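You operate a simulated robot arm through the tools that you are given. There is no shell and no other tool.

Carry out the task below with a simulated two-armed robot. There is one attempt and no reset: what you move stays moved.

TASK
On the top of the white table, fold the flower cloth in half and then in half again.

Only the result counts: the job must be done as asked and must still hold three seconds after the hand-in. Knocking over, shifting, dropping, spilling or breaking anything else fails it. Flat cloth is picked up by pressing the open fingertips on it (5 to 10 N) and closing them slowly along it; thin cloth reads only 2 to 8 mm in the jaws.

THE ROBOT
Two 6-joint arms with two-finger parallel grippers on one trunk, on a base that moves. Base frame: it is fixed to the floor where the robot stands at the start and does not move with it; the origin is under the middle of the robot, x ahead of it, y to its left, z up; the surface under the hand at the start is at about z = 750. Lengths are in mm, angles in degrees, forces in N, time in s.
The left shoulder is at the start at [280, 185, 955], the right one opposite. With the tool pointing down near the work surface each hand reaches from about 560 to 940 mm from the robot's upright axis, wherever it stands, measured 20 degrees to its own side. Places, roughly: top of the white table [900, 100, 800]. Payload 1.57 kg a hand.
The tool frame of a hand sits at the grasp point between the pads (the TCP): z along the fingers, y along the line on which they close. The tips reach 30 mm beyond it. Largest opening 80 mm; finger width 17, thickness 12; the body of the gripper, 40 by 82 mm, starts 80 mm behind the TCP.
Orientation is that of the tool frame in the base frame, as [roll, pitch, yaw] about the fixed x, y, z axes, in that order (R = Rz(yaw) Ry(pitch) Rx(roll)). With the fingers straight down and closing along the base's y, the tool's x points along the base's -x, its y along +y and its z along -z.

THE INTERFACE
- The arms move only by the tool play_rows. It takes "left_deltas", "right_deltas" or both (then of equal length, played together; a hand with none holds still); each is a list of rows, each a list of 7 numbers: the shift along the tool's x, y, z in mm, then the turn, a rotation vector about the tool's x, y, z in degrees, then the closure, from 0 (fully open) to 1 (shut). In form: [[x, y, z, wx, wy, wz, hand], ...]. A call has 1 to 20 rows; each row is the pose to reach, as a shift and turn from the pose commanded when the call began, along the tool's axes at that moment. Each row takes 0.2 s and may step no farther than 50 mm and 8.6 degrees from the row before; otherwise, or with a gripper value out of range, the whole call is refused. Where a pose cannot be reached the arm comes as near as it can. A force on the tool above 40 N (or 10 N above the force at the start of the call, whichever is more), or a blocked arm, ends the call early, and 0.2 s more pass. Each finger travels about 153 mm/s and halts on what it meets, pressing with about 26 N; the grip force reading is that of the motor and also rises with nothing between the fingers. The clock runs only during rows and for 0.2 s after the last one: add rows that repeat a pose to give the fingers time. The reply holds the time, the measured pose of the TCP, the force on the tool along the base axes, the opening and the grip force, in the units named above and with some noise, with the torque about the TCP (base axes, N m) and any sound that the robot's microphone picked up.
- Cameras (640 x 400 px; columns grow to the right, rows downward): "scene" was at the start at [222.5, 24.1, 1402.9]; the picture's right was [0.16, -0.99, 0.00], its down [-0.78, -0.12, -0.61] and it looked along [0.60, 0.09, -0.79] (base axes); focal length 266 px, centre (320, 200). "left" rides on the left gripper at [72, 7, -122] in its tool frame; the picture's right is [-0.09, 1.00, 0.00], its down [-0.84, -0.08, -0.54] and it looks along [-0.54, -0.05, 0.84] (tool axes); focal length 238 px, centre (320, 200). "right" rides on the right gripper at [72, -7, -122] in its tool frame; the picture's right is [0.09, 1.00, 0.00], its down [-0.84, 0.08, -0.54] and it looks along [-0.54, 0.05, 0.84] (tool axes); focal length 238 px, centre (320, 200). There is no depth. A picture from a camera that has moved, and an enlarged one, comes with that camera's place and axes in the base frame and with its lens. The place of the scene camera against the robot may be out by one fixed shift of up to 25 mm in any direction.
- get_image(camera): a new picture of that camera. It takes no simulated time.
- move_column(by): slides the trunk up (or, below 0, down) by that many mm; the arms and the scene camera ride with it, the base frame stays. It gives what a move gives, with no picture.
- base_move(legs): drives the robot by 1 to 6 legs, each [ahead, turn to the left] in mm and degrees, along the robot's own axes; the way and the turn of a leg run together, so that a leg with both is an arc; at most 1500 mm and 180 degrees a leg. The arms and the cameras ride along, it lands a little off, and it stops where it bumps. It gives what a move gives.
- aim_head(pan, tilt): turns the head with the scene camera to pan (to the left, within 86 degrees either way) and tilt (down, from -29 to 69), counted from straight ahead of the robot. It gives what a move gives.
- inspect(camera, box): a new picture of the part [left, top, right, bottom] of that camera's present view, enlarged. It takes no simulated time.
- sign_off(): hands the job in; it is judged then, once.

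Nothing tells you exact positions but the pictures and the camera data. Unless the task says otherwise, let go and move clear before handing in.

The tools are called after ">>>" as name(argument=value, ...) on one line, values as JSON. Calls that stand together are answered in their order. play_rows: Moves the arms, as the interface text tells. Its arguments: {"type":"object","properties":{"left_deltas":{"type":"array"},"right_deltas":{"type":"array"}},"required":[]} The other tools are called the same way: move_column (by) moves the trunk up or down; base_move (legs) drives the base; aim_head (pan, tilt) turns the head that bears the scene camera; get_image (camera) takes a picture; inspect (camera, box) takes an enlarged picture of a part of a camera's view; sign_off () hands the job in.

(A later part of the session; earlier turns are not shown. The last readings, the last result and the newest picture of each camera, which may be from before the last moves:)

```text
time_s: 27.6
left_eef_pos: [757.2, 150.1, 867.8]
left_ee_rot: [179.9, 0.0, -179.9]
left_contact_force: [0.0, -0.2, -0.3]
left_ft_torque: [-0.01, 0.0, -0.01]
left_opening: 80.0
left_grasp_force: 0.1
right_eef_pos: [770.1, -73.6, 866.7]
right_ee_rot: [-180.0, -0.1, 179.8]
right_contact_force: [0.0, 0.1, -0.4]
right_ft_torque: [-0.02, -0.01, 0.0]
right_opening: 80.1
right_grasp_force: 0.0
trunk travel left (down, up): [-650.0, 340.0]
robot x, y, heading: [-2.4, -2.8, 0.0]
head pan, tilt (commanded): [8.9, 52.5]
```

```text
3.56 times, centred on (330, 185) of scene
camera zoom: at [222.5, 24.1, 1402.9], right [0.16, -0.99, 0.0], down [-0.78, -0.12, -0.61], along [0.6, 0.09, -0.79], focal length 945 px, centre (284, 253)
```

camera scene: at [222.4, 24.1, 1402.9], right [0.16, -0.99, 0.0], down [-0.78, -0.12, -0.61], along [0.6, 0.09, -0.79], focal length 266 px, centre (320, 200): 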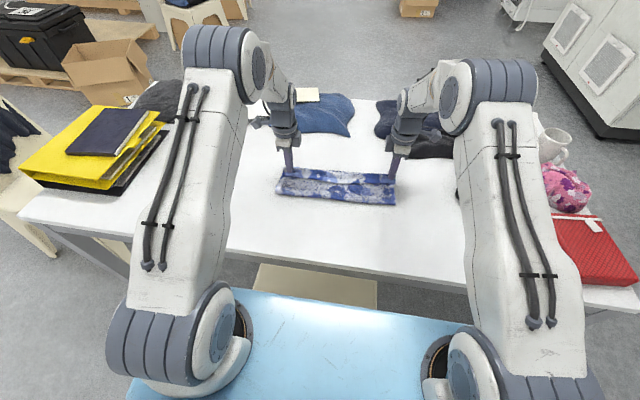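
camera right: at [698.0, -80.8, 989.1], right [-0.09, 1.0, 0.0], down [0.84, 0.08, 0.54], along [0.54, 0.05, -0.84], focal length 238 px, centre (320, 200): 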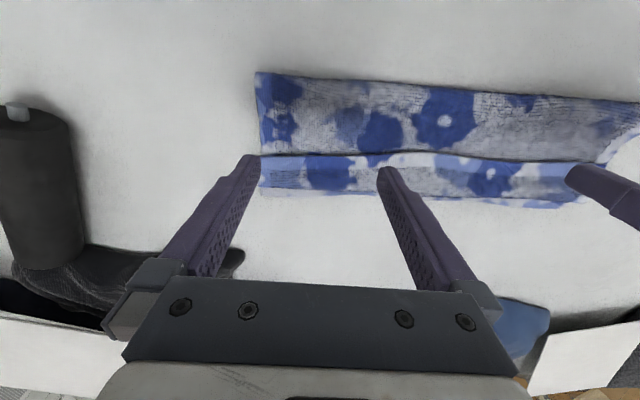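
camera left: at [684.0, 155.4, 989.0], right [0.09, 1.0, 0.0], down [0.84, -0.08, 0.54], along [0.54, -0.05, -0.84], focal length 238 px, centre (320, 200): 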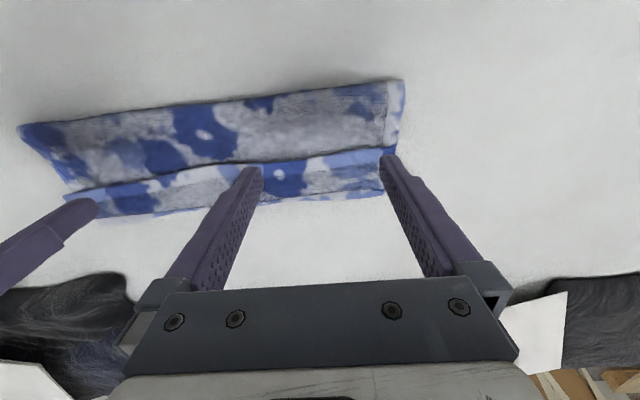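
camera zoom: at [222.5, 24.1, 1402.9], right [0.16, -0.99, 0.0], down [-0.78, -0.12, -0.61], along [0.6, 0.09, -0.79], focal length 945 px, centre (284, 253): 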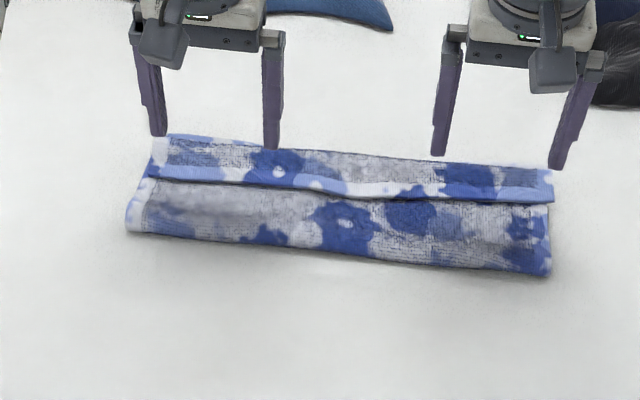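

The rake is above the cloth, with the flap edge at x ≈ 778 on the left and 786–798 on the right. I'll lower the fingertips onto the top layer just in front of the flap edge.

>>> play_rows(left_deltas=[[0, 0, 30, 0, 0, 0, 0], [0, 0, 55, 0, 0, 0, 0], [0, 0, 72, 0, 0, 0, 0], [0, 0, 78, 0, 0, 0, 0], [0, 0, 80, 0, 0, 0, 0], [0, 0, 80, 0, 0, 0, 0]], right_deltas=[[0, 0, 30, 0, 0, 0, 0], [0, 0, 55, 0, 0, 0, 0], [0, 0, 72, 0, 0, 0, 0], [0, 0, 78, 0, 0, 0, 0], [0, 0, 80, 0, 0, 0, 0], [0, 0, 80, 0, 0, 0, 0]])

>>> get_image(camera="left")

>>> get_image(camera="right")

```text
time_s: 29.0
left_eef_pos: [756.9, 149.2, 788.0]
left_ee_rot: [-180.0, 0.0, 180.0]
left_contact_force: [1.2, 0.6, 2.4]
left_ft_torque: [0.02, -0.04, -0.01]
left_opening: 79.7
left_grasp_force: 0.1
right_eef_pos: [771.4, -75.8, 788.5]
right_ee_rot: [-180.0, 0.0, -180.0]
right_contact_force: [0.0, 0.0, 0.5]
right_ft_torque: [-0.07, -0.02, -0.01]
right_opening: 79.8
right_grasp_force: 0.1
trunk travel left (down, up): [-650.0, 340.0]
robot x, y, heading: [-1.8, -1.7, -0.0]
head pan, tilt (commanded): [8.9, 52.5]
```

```text
taken
camera left: at [684.6, 155.1, 909.2], right [0.09, 1.0, 0.0], down [0.84, -0.08, 0.54], along [0.54, -0.05, -0.84], focal length 238 px, centre (320, 200)
```

left: 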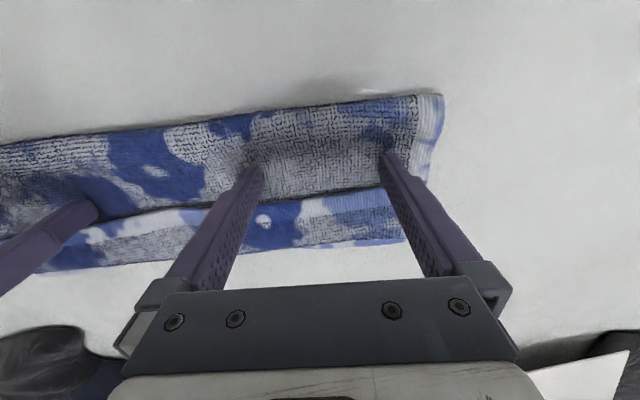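

```text
taken
camera right: at [699.1, -81.6, 910.7], right [-0.09, 1.0, 0.0], down [0.84, 0.08, 0.54], along [0.54, 0.05, -0.84], focal length 238 px, centre (320, 200)
```

right: 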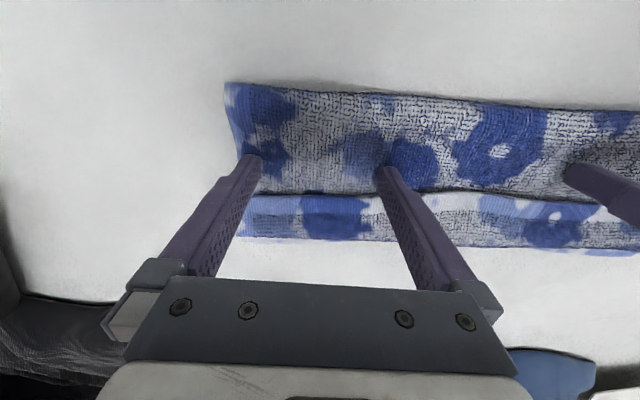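

The fingertips rest lightly on the second layer just in front of the flap edge. I'll start the sweep forward and check halfway.

>>> play_rows(left_deltas=[[-3, 0, 0.3, 0, 0, 0, 0], [-6, 0, 0.3, 0, 0, 0, 0], [-10, 0, 0.3, 0, 0, 0, 0], [-14, 0, 0.3, 0, 0, 0, 0], [-18, 0, 0.3, 0, 0, 0, 0], [-22, 0, 0.3, 0, 0, 0, 0], [-26, 0, 0, 0, 0, 0, 0], [-30, 0, -0.5, 0, 0, 0, 0], [-34, 0, -1, 0, 0, 0, 0], [-38, 0, -1.5, 0, 0, 0, 0]], right_deltas=[[-3, 0, 1, 0, 0, 0, 0], [-6, 0, 1, 0, 0, 0, 0], [-10, 0, 1, 0, 0, 0, 0], [-14, 0, 1, 0, 0, 0, 0], [-18, 0, 1, 0, 0, 0, 0], [-22, 0, 1, 0, 0, 0, 0], [-26, 0, 1, 0, 0, 0, 0], [-30, 0, 0.5, 0, 0, 0, 0], [-34, 0, 0, 0, 0, 0, 0], [-38, 0, -0.5, 0, 0, 0, 0]])

>>> get_image(camera="left")

>>> get_image(camera="right")

>>> inspect(camera="scene", box=[240, 130, 420, 240])

```text
time_s: 31.2
left_eef_pos: [794.4, 148.8, 790.9]
left_ee_rot: [179.9, -0.1, -180.0]
left_contact_force: [0.8, 0.1, 0.0]
left_ft_torque: [0.01, -0.02, -0.04]
left_opening: 79.9
left_grasp_force: 0.2
right_eef_pos: [808.7, -73.4, 789.3]
right_ee_rot: [-179.9, 0.0, -179.9]
right_contact_force: [-0.5, 1.2, 1.0]
right_ft_torque: [0.01, 0.04, 0.0]
right_opening: 80.2
right_grasp_force: 0.1
trunk travel left (down, up): [-650.0, 340.0]
robot x, y, heading: [-2.7, 3.3, 0.1]
head pan, tilt (commanded): [8.9, 52.5]
```

```text
taken
camera left: at [721.9, 154.9, 911.7], right [0.09, 1.0, 0.0], down [0.84, -0.08, 0.54], along [0.54, -0.05, -0.84], focal length 238 px, centre (320, 200)
```

left: 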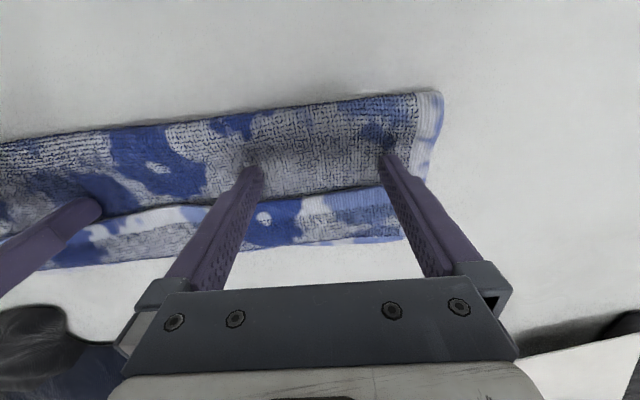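

```text
taken
camera right: at [736.1, -81.0, 911.1], right [-0.09, 1.0, 0.0], down [0.84, 0.08, 0.54], along [0.54, 0.05, -0.84], focal length 238 px, centre (320, 200)
```

right: 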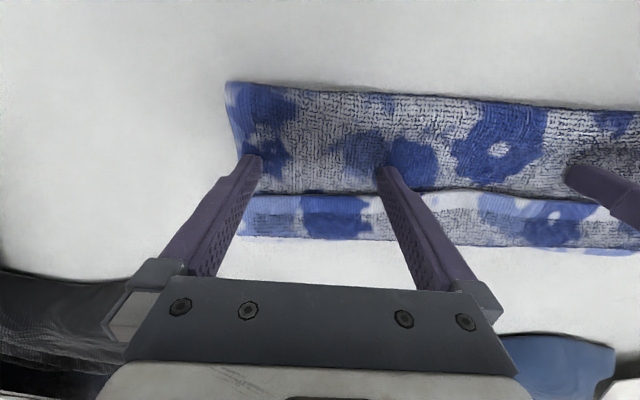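

```text
3.56 times, centred on (330, 185) of scene
camera zoom: at [222.4, 24.1, 1402.8], right [0.16, -0.99, 0.0], down [-0.78, -0.12, -0.61], along [0.6, 0.09, -0.79], focal length 945 px, centre (284, 253)
```

zoom: 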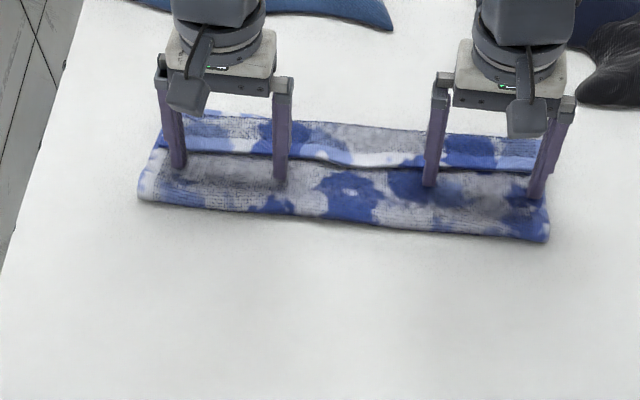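

The table is slippery: the whole folded cloth slid forward about 38 mm with the rake and the flap did not flip. I'll drag the cloth back the same way, then re-grip the flap and release it from a small height so it springs open.

>>> play_rows(left_deltas=[[0, 0, 2, 0, 0, 0, 0], [0, 0, 4, 0, 0, 0, 0], [4, 0, 4, 0, 0, 0, 0], [8, 0, 4, 0, 0, 0, 0], [12, 0, 4, 0, 0, 0, 0], [16, 0, 4, 0, 0, 0, 0], [20, 0, 4, 0, 0, 0, 0], [24, 0, 4, 0, 0, 0, 0], [28, 0, 4, 0, 0, 0, 0], [32, 0, 4, 0, 0, 0, 0], [36, 0, 4, 0, 0, 0, 0], [40, 0, 4, 0, 0, 0, 0], [44, 0, 4, 0, 0, 0, 0], [48, 0, 4, 0, 0, 0, 0]], right_deltas=[[0, 0, 2, 0, 0, 0, 0], [0, 0, 3, 0, 0, 0, 0], [4, 0, 3, 0, 0, 0, 0], [8, 0, 3, 0, 0, 0, 0], [12, 0, 3, 0, 0, 0, 0], [16, 0, 3, 0, 0, 0, 0], [20, 0, 3, 0, 0, 0, 0], [24, 0, 3, 0, 0, 0, 0], [28, 0, 3, 0, 0, 0, 0], [32, 0, 3, 0, 0, 0, 0], [36, 0, 3, 0, 0, 0, 0], [40, 0, 3, 0, 0, 0, 0], [44, 0, 3, 0, 0, 0, 0], [48, 0, 3, 0, 0, 0, 0]])

>>> get_image(camera="left")

>>> get_image(camera="right")

>>> inspect(camera="scene", box=[240, 130, 420, 240])

```text
time_s: 34.2
left_eef_pos: [746.6, 151.2, 786.5]
left_ee_rot: [-179.9, 0.0, 179.9]
left_contact_force: [1.9, 0.8, 7.6]
left_ft_torque: [0.03, -0.07, 0.01]
left_opening: 79.6
left_grasp_force: 0.0
right_eef_pos: [759.9, -73.3, 784.6]
right_ee_rot: [180.0, 0.1, 179.9]
right_contact_force: [1.6, -0.8, 8.9]
right_ft_torque: [-0.08, -0.09, 0.01]
right_opening: 79.8
right_grasp_force: 0.1
trunk travel left (down, up): [-650.0, 340.0]
robot x, y, heading: [1.2, -1.0, 0.1]
head pan, tilt (commanded): [8.9, 52.5]
```

```text
taken
camera left: at [674.9, 156.6, 907.1], right [0.09, 1.0, 0.0], down [0.84, -0.08, 0.54], along [0.54, -0.05, -0.84], focal length 238 px, centre (320, 200)
```

left: 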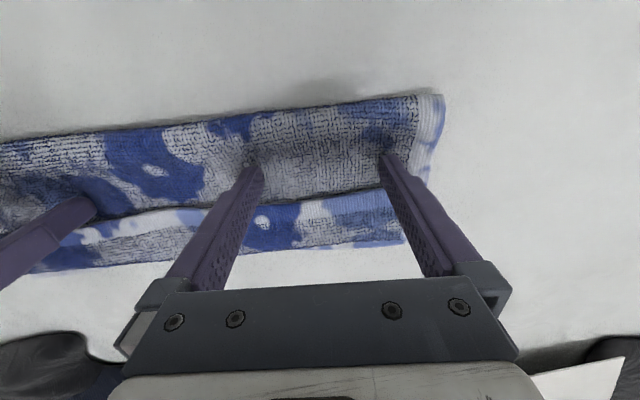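

```text
taken
camera right: at [687.5, -81.2, 907.7], right [-0.09, 1.0, 0.0], down [0.84, 0.08, 0.54], along [0.54, 0.05, -0.84], focal length 238 px, centre (320, 200)
```

right: 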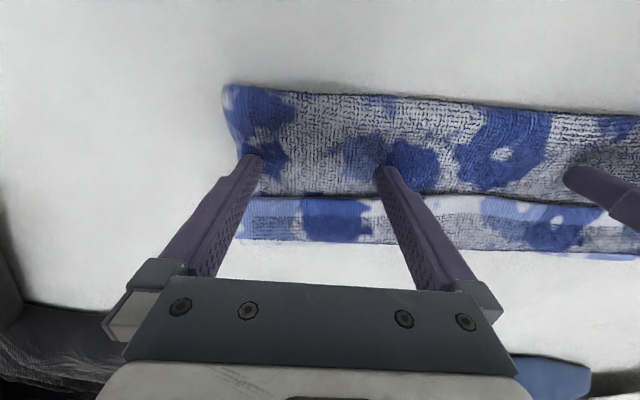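

```text
3.56 times, centred on (330, 185) of scene
camera zoom: at [222.1, 24.0, 1403.0], right [0.15, -0.99, 0.0], down [-0.78, -0.12, -0.61], along [0.6, 0.09, -0.79], focal length 945 px, centre (284, 253)
```

zoom: 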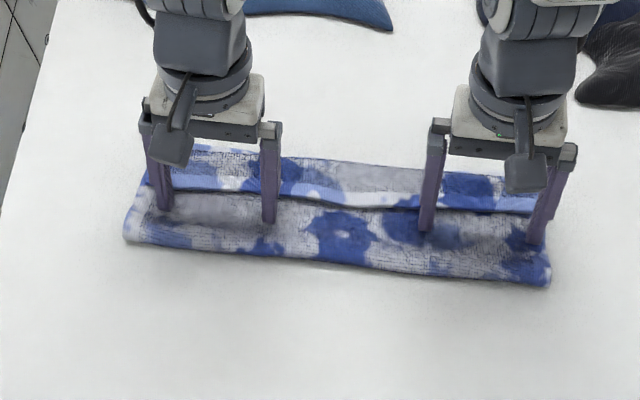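

All layers slide together with the fingers, so the cloth is back near x ≈ 702–825. I'll turn the hands to close along x again: with one finger holding the second layer and the other on the flap, opening them should roll the flap forward.

>>> play_rows(left_deltas=[[0, 0, -15, 0, 0, 0, 0], [0, 0, -40, 0, 0, 0, 0], [-2, 3, -63, 0, 0, 7.5, 0.05], [-4, 6, -63, 0, 0, 15, 0.1], [-6, 9, -63, 0, 0, 22.5, 0.2], [-8, 12, -63, 0, 0, 30, 0.3], [-10, 15, -63, 0, 0, 37.5, 0.4], [-12, 19, -63, 0, 0, 45, 0.5], [-14, 23, -63, 0, 0, 52.5, 0.6], [-16, 27, -63, 0, 0, 60, 0.6875], [-18, 31, -63, 0, 0, 67.5, 0.6875], [-20, 35, -63, 0, 0, 75, 0.6875], [-21, 37, -63, 0, 0, 82.5, 0.6875], [-22, 39, -63, 0, 0, 90, 0.6875], [-22, 39, -63, 0, 0, 90, 0.6875]], right_deltas=[[0, 0, -15, 0, 0, 0, 0], [0, 0, -40, 0, 0, 0, 0], [-2, -4, -65, 0, 0, -7.5, 0.05], [-4, -8, -65, 0, 0, -15, 0.1], [-7, -12, -65, 0, 0, -22.5, 0.2], [-9, -16, -65, 0, 0, -30, 0.3], [-12, -20, -65, 0, 0, -37.5, 0.4], [-14, -24, -65, 0, 0, -45, 0.5], [-16, -28, -65, 0, 0, -52.5, 0.6], [-18, -32, -65, 0, 0, -60, 0.7], [-20, -36, -65, 0, 0, -67.5, 0.725], [-22, -40, -65, 0, 0, -75, 0.725], [-24, -43, -65, 0, 0, -82.5, 0.725], [-26, -46, -65, 0, 0, -90, 0.725], [-26, -46, -65, 0, 0, -90, 0.725]])

>>> get_image(camera="left")

>>> get_image(camera="right")

>>> inspect(camera="scene", box=[240, 130, 420, 240])

```text
time_s: 37.4
left_eef_pos: [769.6, 190.0, 849.9]
left_ee_rot: [179.9, 0.1, 90.0]
left_contact_force: [0.4, 0.2, -0.6]
left_ft_torque: [-0.02, -0.01, 0.03]
left_opening: 24.9
left_grasp_force: 0.0
right_eef_pos: [787.2, -121.7, 851.2]
right_ee_rot: [180.0, 0.1, -89.9]
right_contact_force: [-0.6, -0.8, 0.5]
right_ft_torque: [0.03, -0.06, 0.02]
right_opening: 22.1
right_grasp_force: 0.1
trunk travel left (down, up): [-650.0, 340.0]
robot x, y, heading: [3.5, 1.1, 0.0]
head pan, tilt (commanded): [8.9, 52.5]
```

```text
taken
camera left: at [775.4, 260.2, 970.5], right [1.0, -0.09, 0.0], down [-0.08, -0.84, 0.54], along [-0.05, -0.54, -0.84], focal length 238 px, centre (320, 200)
```

left: 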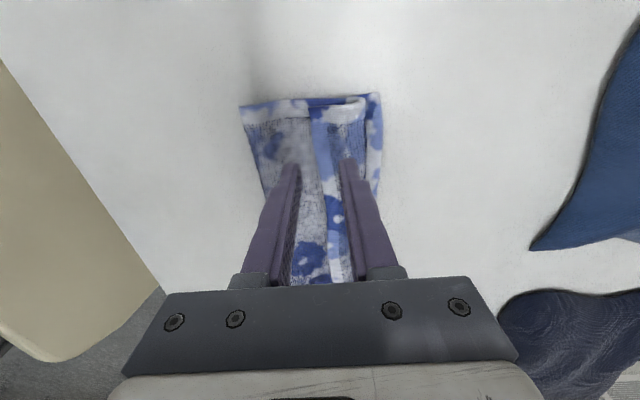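

```text
taken
camera right: at [792.9, -192.6, 973.7], right [-1.0, -0.09, 0.0], down [-0.08, 0.84, 0.54], along [-0.05, 0.54, -0.84], focal length 238 px, centre (320, 200)
```

right: 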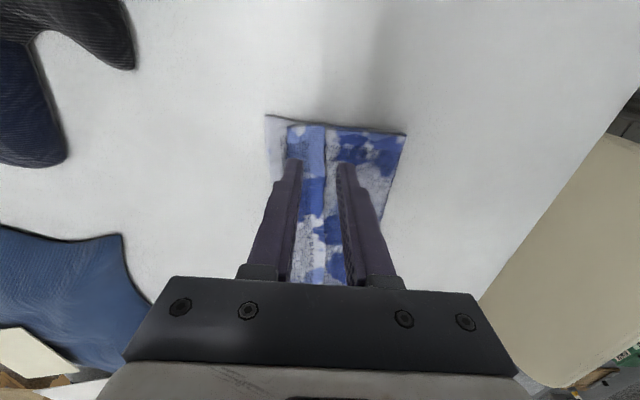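

```text
3.56 times, centred on (330, 185) of scene
camera zoom: at [222.5, 24.0, 1402.8], right [0.16, -0.99, 0.0], down [-0.78, -0.12, -0.61], along [0.6, 0.09, -0.79], focal length 945 px, centre (284, 253)
```

zoom: 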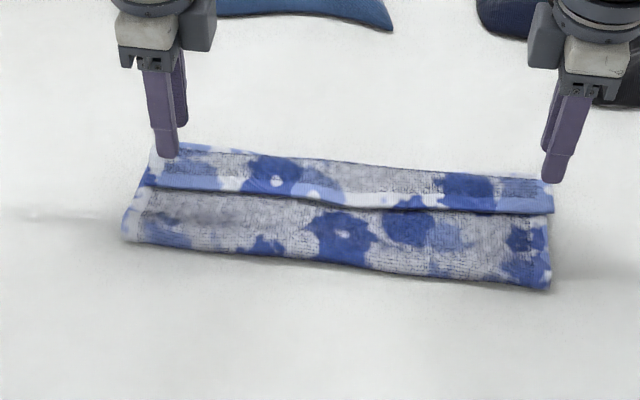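

The flap runs from x ≈ 763 to 810 on the left and 782 to 816 on the right, so the fingers straddle its edge as planned. I'll tilt slightly so the rear finger holds firmly, and lower to contact.

>>> play_rows(left_deltas=[[0, 0, 20, -2, 0, 0, 0.6875], [0, -1, 40, -4, 0, 0, 0.6875], [0, -2, 52, -4, 0, 0, 0.6875], [0, -2, 58, -4, 0, 0, 0.6875], [0, -2, 61, -4, 0, 0, 0.6875], [0, -2, 61, -4, 0, 0, 0.6875]], right_deltas=[[0, 0, 20, 2, 0, 0, 0.725], [0, 1, 40, 4, 0, 0, 0.725], [0, 2, 52, 4, 0, 0, 0.725], [0, 2, 58, 4, 0, 0, 0.725], [0, 2, 61, 4, 0, 0, 0.725], [0, 2, 61, 4, 0, 0, 0.725]])

>>> inspect(camera="left", box=[180, 60, 440, 300])

>>> inspect(camera="right", box=[200, 60, 460, 300])

```text
time_s: 38.8
left_eef_pos: [767.0, 188.5, 787.7]
left_ee_rot: [175.8, 0.0, 90.0]
left_contact_force: [-2.4, 0.6, 5.1]
left_ft_torque: [0.03, -0.02, -0.01]
left_opening: 24.7
left_grasp_force: 0.1
right_eef_pos: [785.7, -121.3, 791.1]
right_ee_rot: [-176.0, -0.1, -90.0]
right_contact_force: [-0.2, 0.3, 1.1]
right_ft_torque: [0.03, -0.02, 0.04]
right_opening: 22.0
right_grasp_force: 0.1
trunk travel left (down, up): [-650.0, 340.0]
robot x, y, heading: [1.5, -0.8, -0.2]
head pan, tilt (commanded): [8.9, 52.5]
```

```text
1.67 times, centred on (310, 180) of left
camera zoom: at [763.9, 259.5, 909.7], right [0.99, -0.09, 0.07], down [-0.12, -0.84, 0.54], along [0.01, -0.54, -0.84], focal length 397 px, centre (337, 233)
```

zoom: 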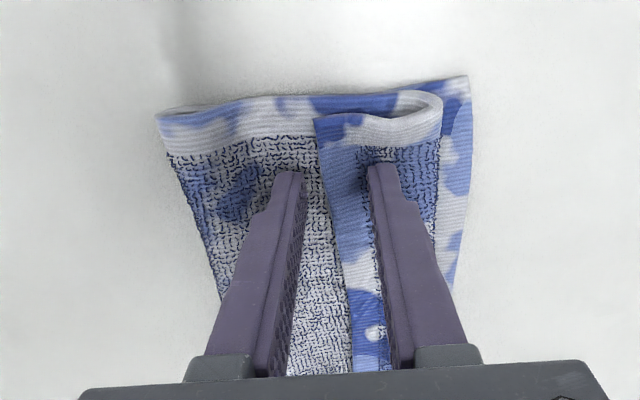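

```text
1.67 times, centred on (330, 180) of right
camera zoom: at [782.7, -192.4, 913.2], right [-0.99, -0.09, -0.07], down [-0.12, 0.84, 0.54], along [0.01, 0.54, -0.84], focal length 397 px, centre (303, 233)
```

zoom: 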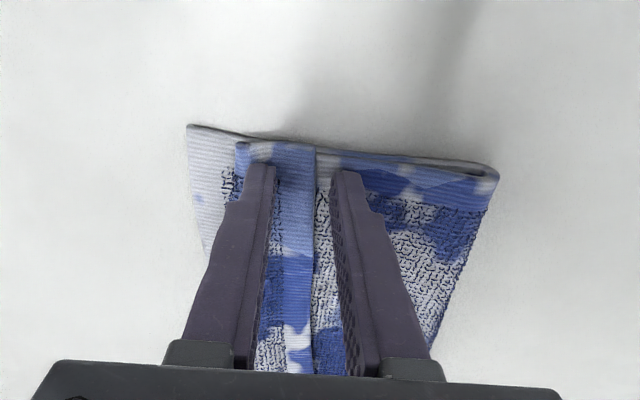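

The left presses at 5 N, the right only at 1 N. I'll press a little more, then open the fingers slowly while keeping the rear fingers still, to roll the flap forward.

>>> play_rows(left_deltas=[[0, 0, 0.5, 0, 0, 0, 0.6875], [0, 0, 0.5, 0, 0, 0, 0.6875], [0, 2, 0.6, 0, 0, 0, 0.6375], [0, 4, 0.8, 0, 0, 0, 0.5875], [0, 6, 0.9, 0, 0, 0, 0.5375], [0, 8, 1.0, 0, 0, 0, 0.4875], [0, 10, 1.2, 0, 0, 0, 0.4375], [0, 12, 1.3, 0, 0, 0, 0.3875], [0, 12, 1.3, 0, 0, 0, 0.3875]], right_deltas=[[0, 0, 1.5, 0, 0, 0, 0.725], [0, 0, 2.5, 0, 0, 0, 0.725], [0, -2, 2.6, 0, 0, 0, 0.675], [0, -4, 2.8, 0, 0, 0, 0.625], [0, -6, 2.9, 0, 0, 0, 0.575], [0, -8, 3.0, 0, 0, 0, 0.525], [0, -10, 3.2, 0, 0, 0, 0.475], [0, -12, 3.3, 0, 0, 0, 0.425], [0, -12, 3.3, 0, 0, 0, 0.425]])

>>> inspect(camera="left", box=[180, 60, 440, 300])

>>> inspect(camera="right", box=[200, 60, 460, 300])

```text
time_s: 40.8
left_eef_pos: [779.7, 189.2, 787.9]
left_ee_rot: [176.0, 0.0, 90.0]
left_contact_force: [-2.1, -0.7, 7.9]
left_ft_torque: [-0.01, 0.16, -0.02]
left_opening: 47.1
left_grasp_force: 0.0
right_eef_pos: [796.0, -120.3, 788.2]
right_ee_rot: [-176.0, 0.0, -90.0]
right_contact_force: [-0.9, 0.2, 5.8]
right_ft_torque: [-0.04, 0.15, -0.01]
right_opening: 45.6
right_grasp_force: 0.1
trunk travel left (down, up): [-650.0, 340.0]
robot x, y, heading: [3.1, -0.7, -0.2]
head pan, tilt (commanded): [8.9, 52.5]
```

```text
1.67 times, centred on (310, 180) of left
camera zoom: at [776.6, 260.2, 909.0], right [0.99, -0.09, 0.07], down [-0.12, -0.84, 0.54], along [0.01, -0.54, -0.84], focal length 397 px, centre (337, 233)
```

zoom: 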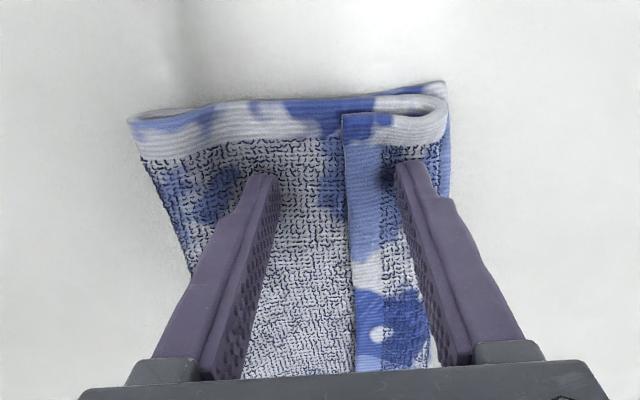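

```text
1.67 times, centred on (330, 180) of right
camera zoom: at [793.6, -192.9, 909.8], right [-0.99, -0.09, -0.07], down [-0.11, 0.84, 0.54], along [0.01, 0.54, -0.84], focal length 397 px, centre (303, 233)
```

zoom: 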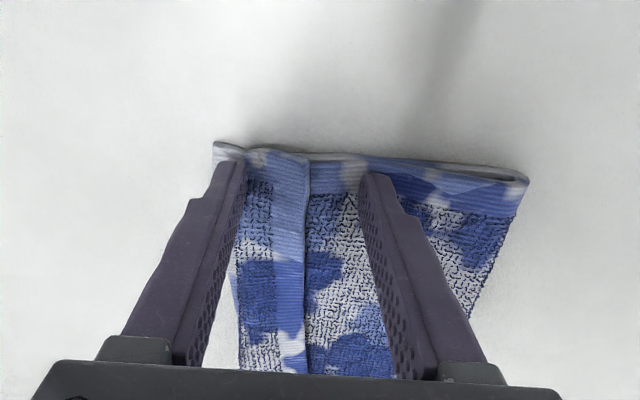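

It works: the flap edge moves forward with the front finger while the second layer stays put. I'll continue the stroke.

>>> play_rows(left_deltas=[[0, 2, 0.1, 0, 0, 0, 0.3375], [0, 4, 0.3, 0, 0, 0, 0.2875], [0, 6, 0.4, 0, 0, 0, 0.2375], [0, 8, 0.5, 0, 0, 0, 0.1875], [0, 10, 0.7, 0, 0, 0, 0.1375], [0, 12, 0.8, 0, 0, 0, 0.0875], [0, 14, 1.0, 0, 0, 0, 0.0375], [0, 14, 1.0, 0, 0, 0, 0.0375]], right_deltas=[[0, -2, 0.1, 0, 0, 0, 0.375], [0, -4, 0.3, 0, 0, 0, 0.325], [0, -6, 0.4, 0, 0, 0, 0.275], [0, -8, 0.5, 0, 0, 0, 0.225], [0, -10, 0.7, 0, 0, 0, 0.175], [0, -12, 0.8, 0, 0, 0, 0.125], [0, -14, 1.0, 0, 0, 0, 0.075], [0, -14, 1.0, 0, 0, 0, 0.075]])

>>> inspect(camera="left", box=[180, 60, 440, 300])

>>> inspect(camera="right", box=[200, 60, 460, 300])

>>> inspect(camera="scene", box=[240, 130, 420, 240])

```text
time_s: 42.6
left_eef_pos: [791.9, 188.2, 787.3]
left_ee_rot: [176.0, 0.0, 90.0]
left_contact_force: [0.4, -1.7, 7.2]
left_ft_torque: [-0.02, 0.33, 0.01]
left_opening: 76.1
left_grasp_force: 0.0
right_eef_pos: [811.5, -120.4, 788.5]
right_ee_rot: [-176.0, 0.1, -90.0]
right_contact_force: [-4.0, 0.3, 11.9]
right_ft_torque: [0.04, 0.61, -0.02]
right_opening: 76.0
right_grasp_force: 1.7
trunk travel left (down, up): [-650.0, 340.0]
robot x, y, heading: [-0.1, -0.3, -0.2]
head pan, tilt (commanded): [8.9, 52.5]
```

```text
1.67 times, centred on (310, 180) of left
camera zoom: at [789.7, 259.2, 909.7], right [0.99, -0.09, 0.07], down [-0.11, -0.84, 0.54], along [0.01, -0.54, -0.84], focal length 397 px, centre (337, 233)
```

zoom: 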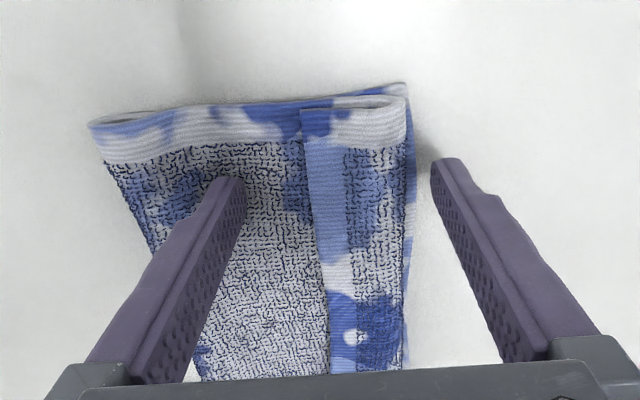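

```text
1.67 times, centred on (330, 180) of right
camera zoom: at [808.6, -192.7, 910.2], right [-0.99, -0.09, -0.07], down [-0.12, 0.84, 0.54], along [0.01, 0.54, -0.84], focal length 397 px, centre (303, 233)
```

zoom: 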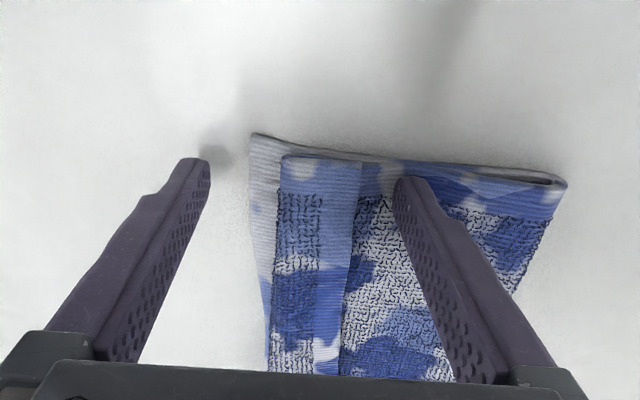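

```text
3.56 times, centred on (330, 185) of scene
camera zoom: at [221.6, 24.0, 1403.1], right [0.15, -0.99, 0.0], down [-0.78, -0.12, -0.61], along [0.6, 0.09, -0.79], focal length 945 px, centre (284, 253)
```

zoom: 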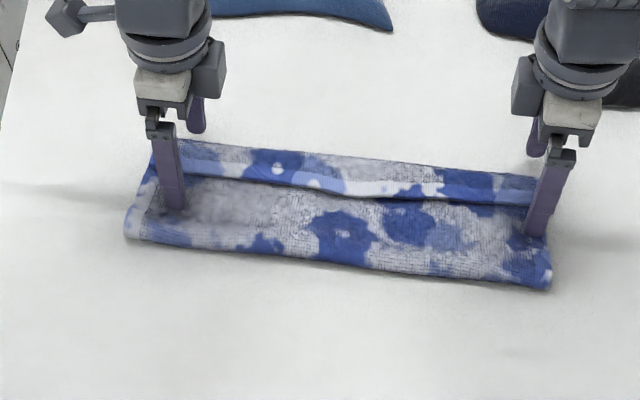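

The front fingers slipped past the hinge, but the flap has narrowed to 782–821 on the left and 790–821 on the right. Next I'll pinch only the flap's edge with a small opening, lift it, carry it forward past the far edge and let go low.

>>> play_rows(left_deltas=[[0, 0, -10, 0, 0, 0, 0.0375], [0, 0, -25, 0, 0, 0, 0.2], [0, -3, -25, 0, 0, 0, 0.4], [0, -6, -25, 0, 0, 0, 0.6], [0, -6, -25, 0, 0, 0, 0.775], [0, -6, -25, 0, 0, 0, 0.775], [0, -6, -18, 0, 0, 0, 0.775], [0, -6, -10, 0, 0, 0, 0.775], [0, -6, -5, 0, 0, 0, 0.775], [0, -6, -5, 0, 0, 0, 0.775]], right_deltas=[[0, 0, -10, 0, 0, 0, 0.075], [0, 0, -25, 0, 0, 0, 0.2], [0, 6, -25, 0, 0, 0, 0.4], [0, 12, -25, 0, 0, 0, 0.6], [0, 18.5, -25, 0, 0, 0, 0.775], [0, 18.5, -25, 0, 0, 0, 0.775], [0, 18.5, -18, 0, 0, 0, 0.775], [0, 18.5, -10, 0, 0, 0, 0.775], [0, 18.5, -5, 0, 0, 0, 0.775], [0, 18.5, -5, 0, 0, 0, 0.775]])

>>> inspect(camera="left", box=[180, 60, 440, 300])

>>> inspect(camera="right", box=[200, 60, 460, 300])

```text
time_s: 44.8
left_eef_pos: [788.8, 189.9, 792.6]
left_ee_rot: [176.0, 0.0, 90.0]
left_contact_force: [-0.6, 0.9, 0.4]
left_ft_torque: [0.0, -0.02, -0.03]
left_opening: 17.4
left_grasp_force: 0.0
right_eef_pos: [793.6, -121.1, 792.7]
right_ee_rot: [-176.0, 0.0, -90.0]
right_contact_force: [-0.5, -0.7, 1.1]
right_ft_torque: [-0.06, 0.01, 0.01]
right_opening: 17.8
right_grasp_force: 0.0
trunk travel left (down, up): [-650.0, 340.0]
robot x, y, heading: [0.7, 0.5, 0.1]
head pan, tilt (commanded): [8.9, 52.5]
```

```text
1.67 times, centred on (310, 180) of left
camera zoom: at [786.1, 259.9, 913.8], right [0.99, -0.09, 0.07], down [-0.12, -0.84, 0.54], along [0.01, -0.54, -0.84], focal length 397 px, centre (337, 233)
```

zoom: 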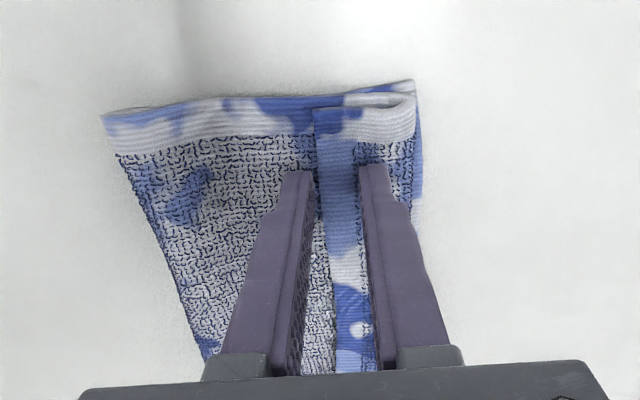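

```text
1.67 times, centred on (330, 180) of right
camera zoom: at [791.3, -192.5, 914.1], right [-0.99, -0.09, -0.07], down [-0.12, 0.84, 0.54], along [0.01, 0.54, -0.84], focal length 397 px, centre (303, 233)
```

zoom: 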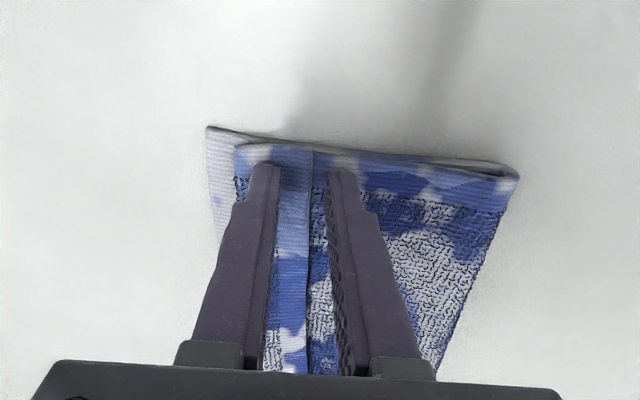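

The fingers straddle the flap's edge with about 13 mm of flap between them. I'll lower to light contact.

>>> play_rows(left_deltas=[[0, 0, 2, 0, 0, 0, 0.775], [0, 0, 4, 0, 0, 0, 0.775], [0, 0, 4.5, 0, 0, 0, 0.775], [0, 0, 4.5, 0, 0, 0, 0.775]], right_deltas=[[0, 0, 2, 0, 0, 0, 0.775], [0, 0, 4, 0, 0, 0, 0.775], [0, 0, 4.5, 0, 0, 0, 0.775], [0, 0, 4.5, 0, 0, 0, 0.775]])

```text
time_s: 45.8
left_eef_pos: [788.5, 190.5, 787.2]
left_ee_rot: [175.9, -0.1, 90.1]
left_contact_force: [2.1, -0.1, 5.6]
left_ft_torque: [-0.01, -0.11, -0.03]
left_opening: 17.9
left_grasp_force: 0.1
right_eef_pos: [793.1, -121.1, 787.6]
right_ee_rot: [-176.0, 0.0, -90.1]
right_contact_force: [1.5, 0.3, 6.5]
right_ft_torque: [0.01, -0.03, 0.02]
right_opening: 17.9
right_grasp_force: 0.1
trunk travel left (down, up): [-650.0, 340.0]
robot x, y, heading: [0.9, 2.6, 0.2]
head pan, tilt (commanded): [8.9, 52.5]
```

Both hands press at about 6 N, so now I close slowly.

>>> play_rows(left_deltas=[[0, 0, 0, 0, 0, 0, 0.795], [0, 0, 0, 0, 0, 0, 0.815], [0, 0, 0, 0, 0, 0, 0.835], [0, 0, 0, 0, 0, 0, 0.855], [0, 0, 0, 0, 0, 0, 0.875], [0, 0, 0, 0, 0, 0, 0.895], [0, 0, 0, 0, 0, 0, 0.915], [0, 0, 0, 0, 0, 0, 0.935], [0, 0, 0, 0, 0, 0, 0.955], [0, 0, 0, 0, 0, 0, 0.975], [0, 0, 0, 0, 0, 0, 1], [0, 0, 0, 0, 0, 0, 1], [0, 0, 0, 0, 0, 0, 1]], right_deltas=[[0, 0, 0, 0, 0, 0, 0.795], [0, 0, 0, 0, 0, 0, 0.815], [0, 0, 0, 0, 0, 0, 0.835], [0, 0, 0, 0, 0, 0, 0.855], [0, 0, 0, 0, 0, 0, 0.875], [0, 0, 0, 0, 0, 0, 0.895], [0, 0, 0, 0, 0, 0, 0.915], [0, 0, 0, 0, 0, 0, 0.935], [0, 0, 0, 0, 0, 0, 0.955], [0, 0, 0, 0, 0, 0, 0.975], [0, 0, 0, 0, 0, 0, 1], [0, 0, 0, 0, 0, 0, 1], [0, 0, 0, 0, 0, 0, 1]])

>>> inspect(camera="left", box=[180, 60, 440, 300])

>>> inspect(camera="right", box=[200, 60, 460, 300])

```text
time_s: 48.6
left_eef_pos: [788.9, 189.7, 787.5]
left_ee_rot: [175.8, 0.0, 90.0]
left_contact_force: [1.4, -0.1, 8.0]
left_ft_torque: [0.03, -0.06, 0.02]
left_opening: 2.7
left_grasp_force: 24.5
right_eef_pos: [793.5, -120.2, 786.6]
right_ee_rot: [-175.9, 0.0, -90.0]
right_contact_force: [1.9, 0.2, 9.0]
right_ft_torque: [0.0, -0.1, -0.01]
right_opening: 2.5
right_grasp_force: 24.0
trunk travel left (down, up): [-650.0, 340.0]
robot x, y, heading: [1.2, -3.1, -0.1]
head pan, tilt (commanded): [8.9, 52.5]
```

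```text
1.67 times, centred on (310, 180) of left
camera zoom: at [785.0, 259.9, 908.9], right [0.99, -0.09, 0.07], down [-0.12, -0.84, 0.54], along [0.01, -0.54, -0.84], focal length 397 px, centre (337, 233)
```

zoom: 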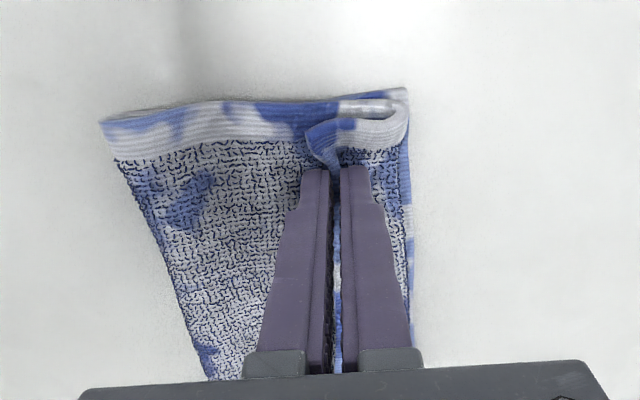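

```text
1.67 times, centred on (330, 180) of right
camera zoom: at [790.2, -192.9, 909.7], right [-0.99, -0.09, -0.07], down [-0.12, 0.84, 0.54], along [0.01, 0.54, -0.84], focal length 397 px, centre (303, 233)
```

zoom: 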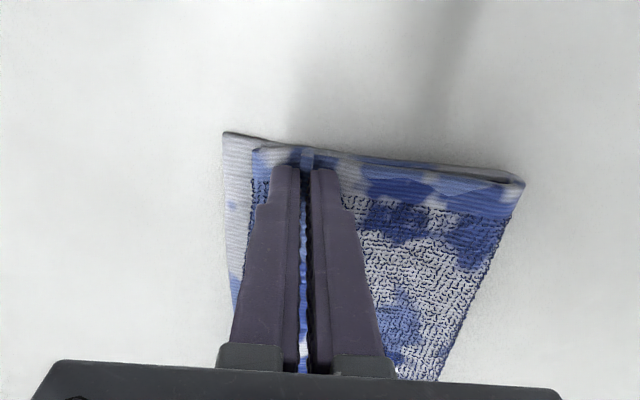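

The jaws read 2.5–2.7 mm, a thin pinch of just the flap's edge. I'll lift slightly to check the hold.

>>> play_rows(left_deltas=[[0, 1, -6, 0, 0, 0, 1], [0, 3, -12, 0, 0, 0, 1], [0, 6, -20, 0, 0, 0, 1], [0, 10, -28, 0, 0, 0, 1], [0, 14, -36, 0, 0, 0, 1], [0, 18, -42, 0, 0, 0, 1]], right_deltas=[[0, -1, -6, 0, 0, 0, 1], [0, -3, -12, 0, 0, 0, 1], [0, -6, -20, 0, 0, 0, 1], [0, -10, -28, 0, 0, 0, 1], [0, -14, -36, 0, 0, 0, 1], [0, -18, -42, 0, 0, 0, 1]])

>>> inspect(camera="left", box=[180, 60, 440, 300])

>>> inspect(camera="right", box=[200, 60, 460, 300])

>>> inspect(camera="scene", box=[240, 130, 420, 240])

```text
time_s: 50.0
left_eef_pos: [800.6, 188.7, 830.7]
left_ee_rot: [176.0, 0.0, 90.0]
left_contact_force: [0.3, -0.2, 0.4]
left_ft_torque: [0.01, 0.01, 0.06]
left_opening: 2.5
left_grasp_force: 24.0
right_eef_pos: [807.3, -122.2, 830.8]
right_ee_rot: [-176.0, 0.0, -90.0]
right_contact_force: [0.0, 0.3, 0.4]
right_ft_torque: [-0.02, -0.01, 0.01]
right_opening: 2.5
right_grasp_force: 24.0
trunk travel left (down, up): [-650.0, 340.0]
robot x, y, heading: [1.3, 0.7, -0.1]
head pan, tilt (commanded): [8.9, 52.5]
```

```text
1.67 times, centred on (310, 180) of left
camera zoom: at [799.2, 260.4, 951.5], right [0.99, -0.09, 0.07], down [-0.11, -0.84, 0.54], along [0.01, -0.54, -0.84], focal length 397 px, centre (337, 233)
```

zoom: 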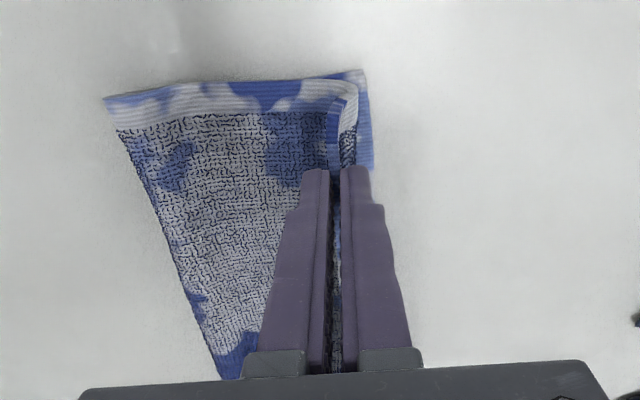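

```text
1.67 times, centred on (330, 180) of right
camera zoom: at [805.0, -194.2, 953.0], right [-0.99, -0.09, -0.07], down [-0.11, 0.84, 0.54], along [0.01, 0.54, -0.84], focal length 397 px, centre (303, 233)
```

zoom: 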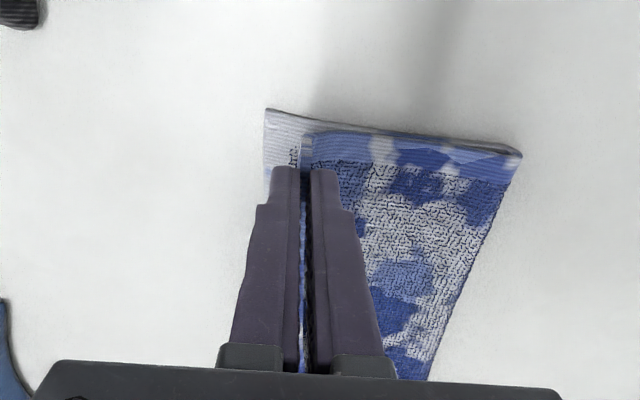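

```text
3.56 times, centred on (330, 185) of scene
camera zoom: at [222.5, 24.1, 1402.8], right [0.16, -0.99, 0.0], down [-0.78, -0.12, -0.61], along [0.6, 0.09, -0.79], focal length 945 px, centre (284, 253)
```

zoom: 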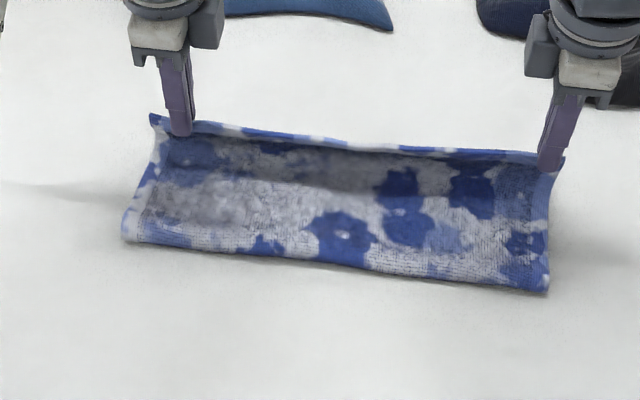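

The flap has fully unfolded: the near edge is now held cleanly in both grippers with the edge pointing up. I'll carry it to the far edge (x ≈ 824 on the left, 833 on the right) and stop about 10 mm above the bottom layer.

>>> play_rows(left_deltas=[[0, 2, 3, 0, 0, 0, 1], [0, 4, 7, 0, 0, 0, 1], [0, 6, 12, 0, 0, 0, 1], [0, 8, 17, 0, 0, 0, 1], [0, 10, 22, 0, 0, 0, 1], [0, 12, 27, 0, 0, 0, 1], [0, 14, 32, 0, 0, 0, 1], [0, 14.7, 37, 0, 0, 0, 1], [0, 14.7, 37, 0, 0, 0, 1]], right_deltas=[[0, -2, 3, 0, 0, 0, 1], [0, -4, 7, 0, 0, 0, 1], [0, -6.5, 12, 0, 0, 0, 1], [0, -9, 17, 0, 0, 0, 1], [0, -11.5, 22, 0, 0, 0, 1], [0, -14, 27, 0, 0, 0, 1], [0, -16, 32, 0, 0, 0, 1], [0, -17, 37, 0, 0, 0, 1], [0, -17, 37, 0, 0, 0, 1]])

>>> inspect(camera="left", box=[180, 60, 440, 300])

>>> inspect(camera="right", box=[200, 60, 460, 300])

>>> inspect(camera="scene", box=[240, 130, 420, 240])

```text
time_s: 52.0
left_eef_pos: [819.4, 189.9, 793.6]
left_ee_rot: [176.1, 0.0, 90.0]
left_contact_force: [0.1, 0.3, 0.6]
left_ft_torque: [-0.01, 0.03, 0.0]
left_opening: 2.5
left_grasp_force: 24.3
right_eef_pos: [828.1, -121.6, 793.1]
right_ee_rot: [-176.0, 0.1, -90.0]
right_contact_force: [-0.4, 0.8, 0.6]
right_ft_torque: [-0.01, 0.03, -0.02]
right_opening: 2.5
right_grasp_force: 23.8
trunk travel left (down, up): [-650.0, 340.0]
robot x, y, heading: [2.4, 0.2, 0.2]
head pan, tilt (commanded): [8.9, 52.5]
```

```text
1.67 times, centred on (310, 180) of left
camera zoom: at [816.8, 261.1, 914.8], right [0.99, -0.09, 0.07], down [-0.12, -0.84, 0.54], along [0.01, -0.54, -0.84], focal length 397 px, centre (337, 233)
```

zoom: 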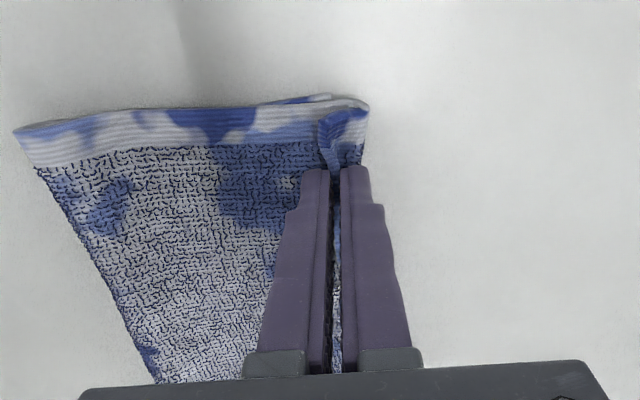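

```text
1.67 times, centred on (330, 180) of right
camera zoom: at [825.5, -192.5, 915.8], right [-0.99, -0.09, -0.07], down [-0.12, 0.84, 0.54], along [0.01, 0.54, -0.84], focal length 397 px, centre (303, 233)
```

zoom: 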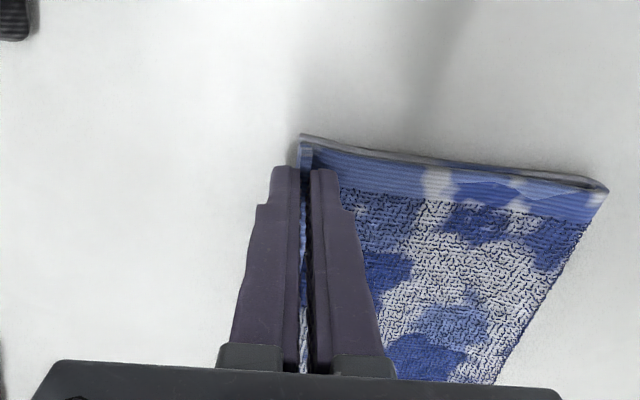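

```text
3.56 times, centred on (330, 185) of scene
camera zoom: at [222.5, 24.1, 1402.9], right [0.16, -0.99, 0.0], down [-0.78, -0.12, -0.61], along [0.6, 0.09, -0.79], focal length 945 px, centre (284, 253)
```

zoom: 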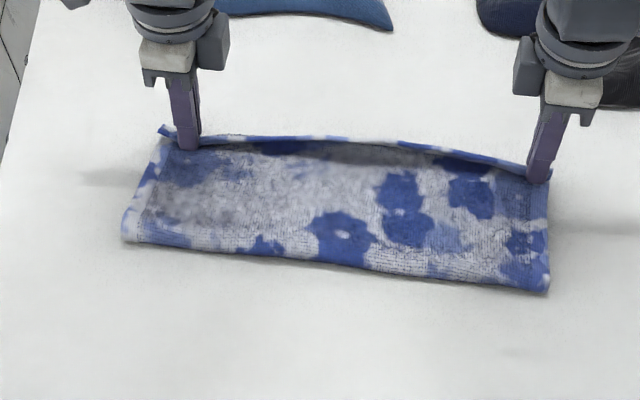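

The edge is right above the far edge; the left is about 10 mm too far forward. I'll shift the left back 8 mm, lower both a little and release.

>>> play_rows(left_deltas=[[0, -4, 0, 0, 0, 0, 1], [0, -8, 1, 0, 0, 0, 1], [0, -8, 3, 0, 0, 0, 1], [0, -8, 4, 0, 0, 0, 1], [0, -8, 4, 0, 0, 0, 0.9], [0, -8, 4, 0, 0, 0, 0.8], [0, -8, 3, 0, 0, 0, 0.7], [0, -8, 0, 0, 0, 0, 0.65], [0, -8, -10, 0, 0, 0, 0.6], [0, -8, -25, 0, 0, 0, 0.6], [0, -8, -45, 0, 0, 0, 0.6]], right_deltas=[[0, 0, 0, 0, 0, 0, 1], [0, 1, 1, 0, 0, 0, 1], [0, 2, 3, 0, 0, 0, 1], [0, 2, 4, 0, 0, 0, 1], [0, 2, 4, 0, 0, 0, 0.9], [0, 2, 4, 0, 0, 0, 0.8], [0, 2, 3, 0, 0, 0, 0.7], [0, 2, 0, 0, 0, 0, 0.65], [0, 2, -10, 0, 0, 0, 0.6], [0, 2, -25, 0, 0, 0, 0.6], [0, 2, -45, 0, 0, 0, 0.6]])

>>> get_image(camera="left")

>>> get_image(camera="right")

>>> inspect(camera="scene", box=[240, 130, 420, 240])

```text
time_s: 54.4
left_eef_pos: [807.3, 189.9, 839.1]
left_ee_rot: [176.0, 0.0, 90.0]
left_contact_force: [-0.7, 0.6, -0.4]
left_ft_torque: [-0.02, 0.03, 0.02]
left_opening: 32.0
left_grasp_force: 0.0
right_eef_pos: [820.4, -121.2, 836.1]
right_ee_rot: [-176.0, 0.1, -90.0]
right_contact_force: [-0.5, -0.3, -0.1]
right_ft_torque: [0.01, 0.01, -0.03]
right_opening: 31.9
right_grasp_force: 0.0
trunk travel left (down, up): [-650.0, 340.0]
robot x, y, heading: [0.4, -0.2, 0.1]
head pan, tilt (commanded): [8.9, 52.5]
```

```text
taken
camera left: at [804.7, 260.2, 961.4], right [0.99, -0.09, 0.07], down [-0.11, -0.84, 0.54], along [0.01, -0.54, -0.84], focal length 238 px, centre (320, 200)
```

left: 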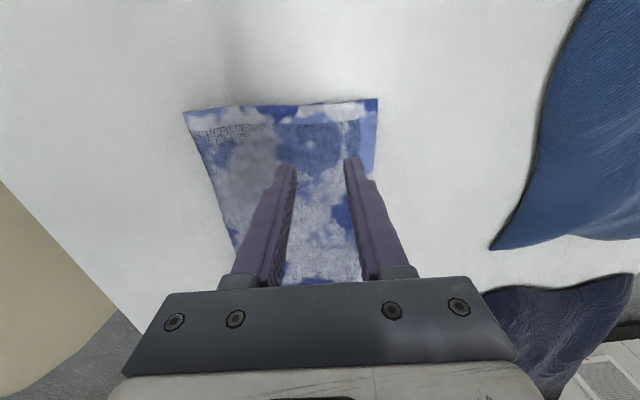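

```text
taken
camera right: at [818.6, -193.3, 959.7], right [-0.99, -0.09, -0.07], down [-0.11, 0.84, 0.54], along [0.01, 0.54, -0.84], focal length 238 px, centre (320, 200)
```

right: 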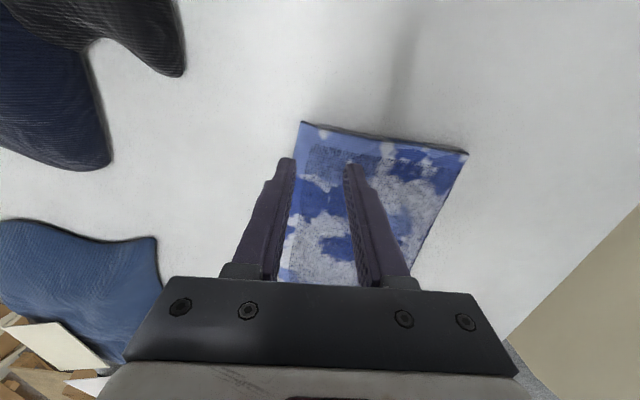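

```text
3.56 times, centred on (330, 185) of scene
camera zoom: at [222.8, 24.1, 1402.8], right [0.16, -0.99, 0.0], down [-0.78, -0.12, -0.61], along [0.6, 0.09, -0.79], focal length 945 px, centre (284, 253)
```

zoom: 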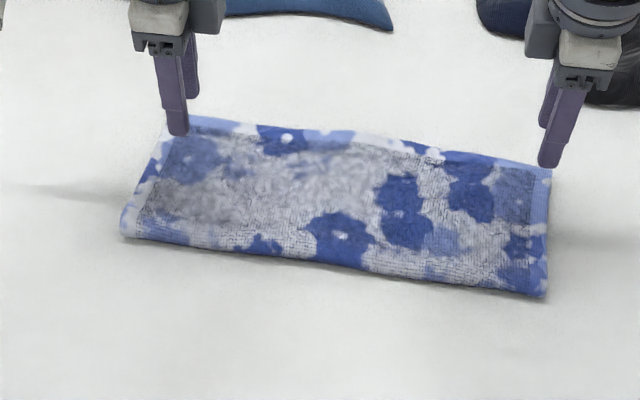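

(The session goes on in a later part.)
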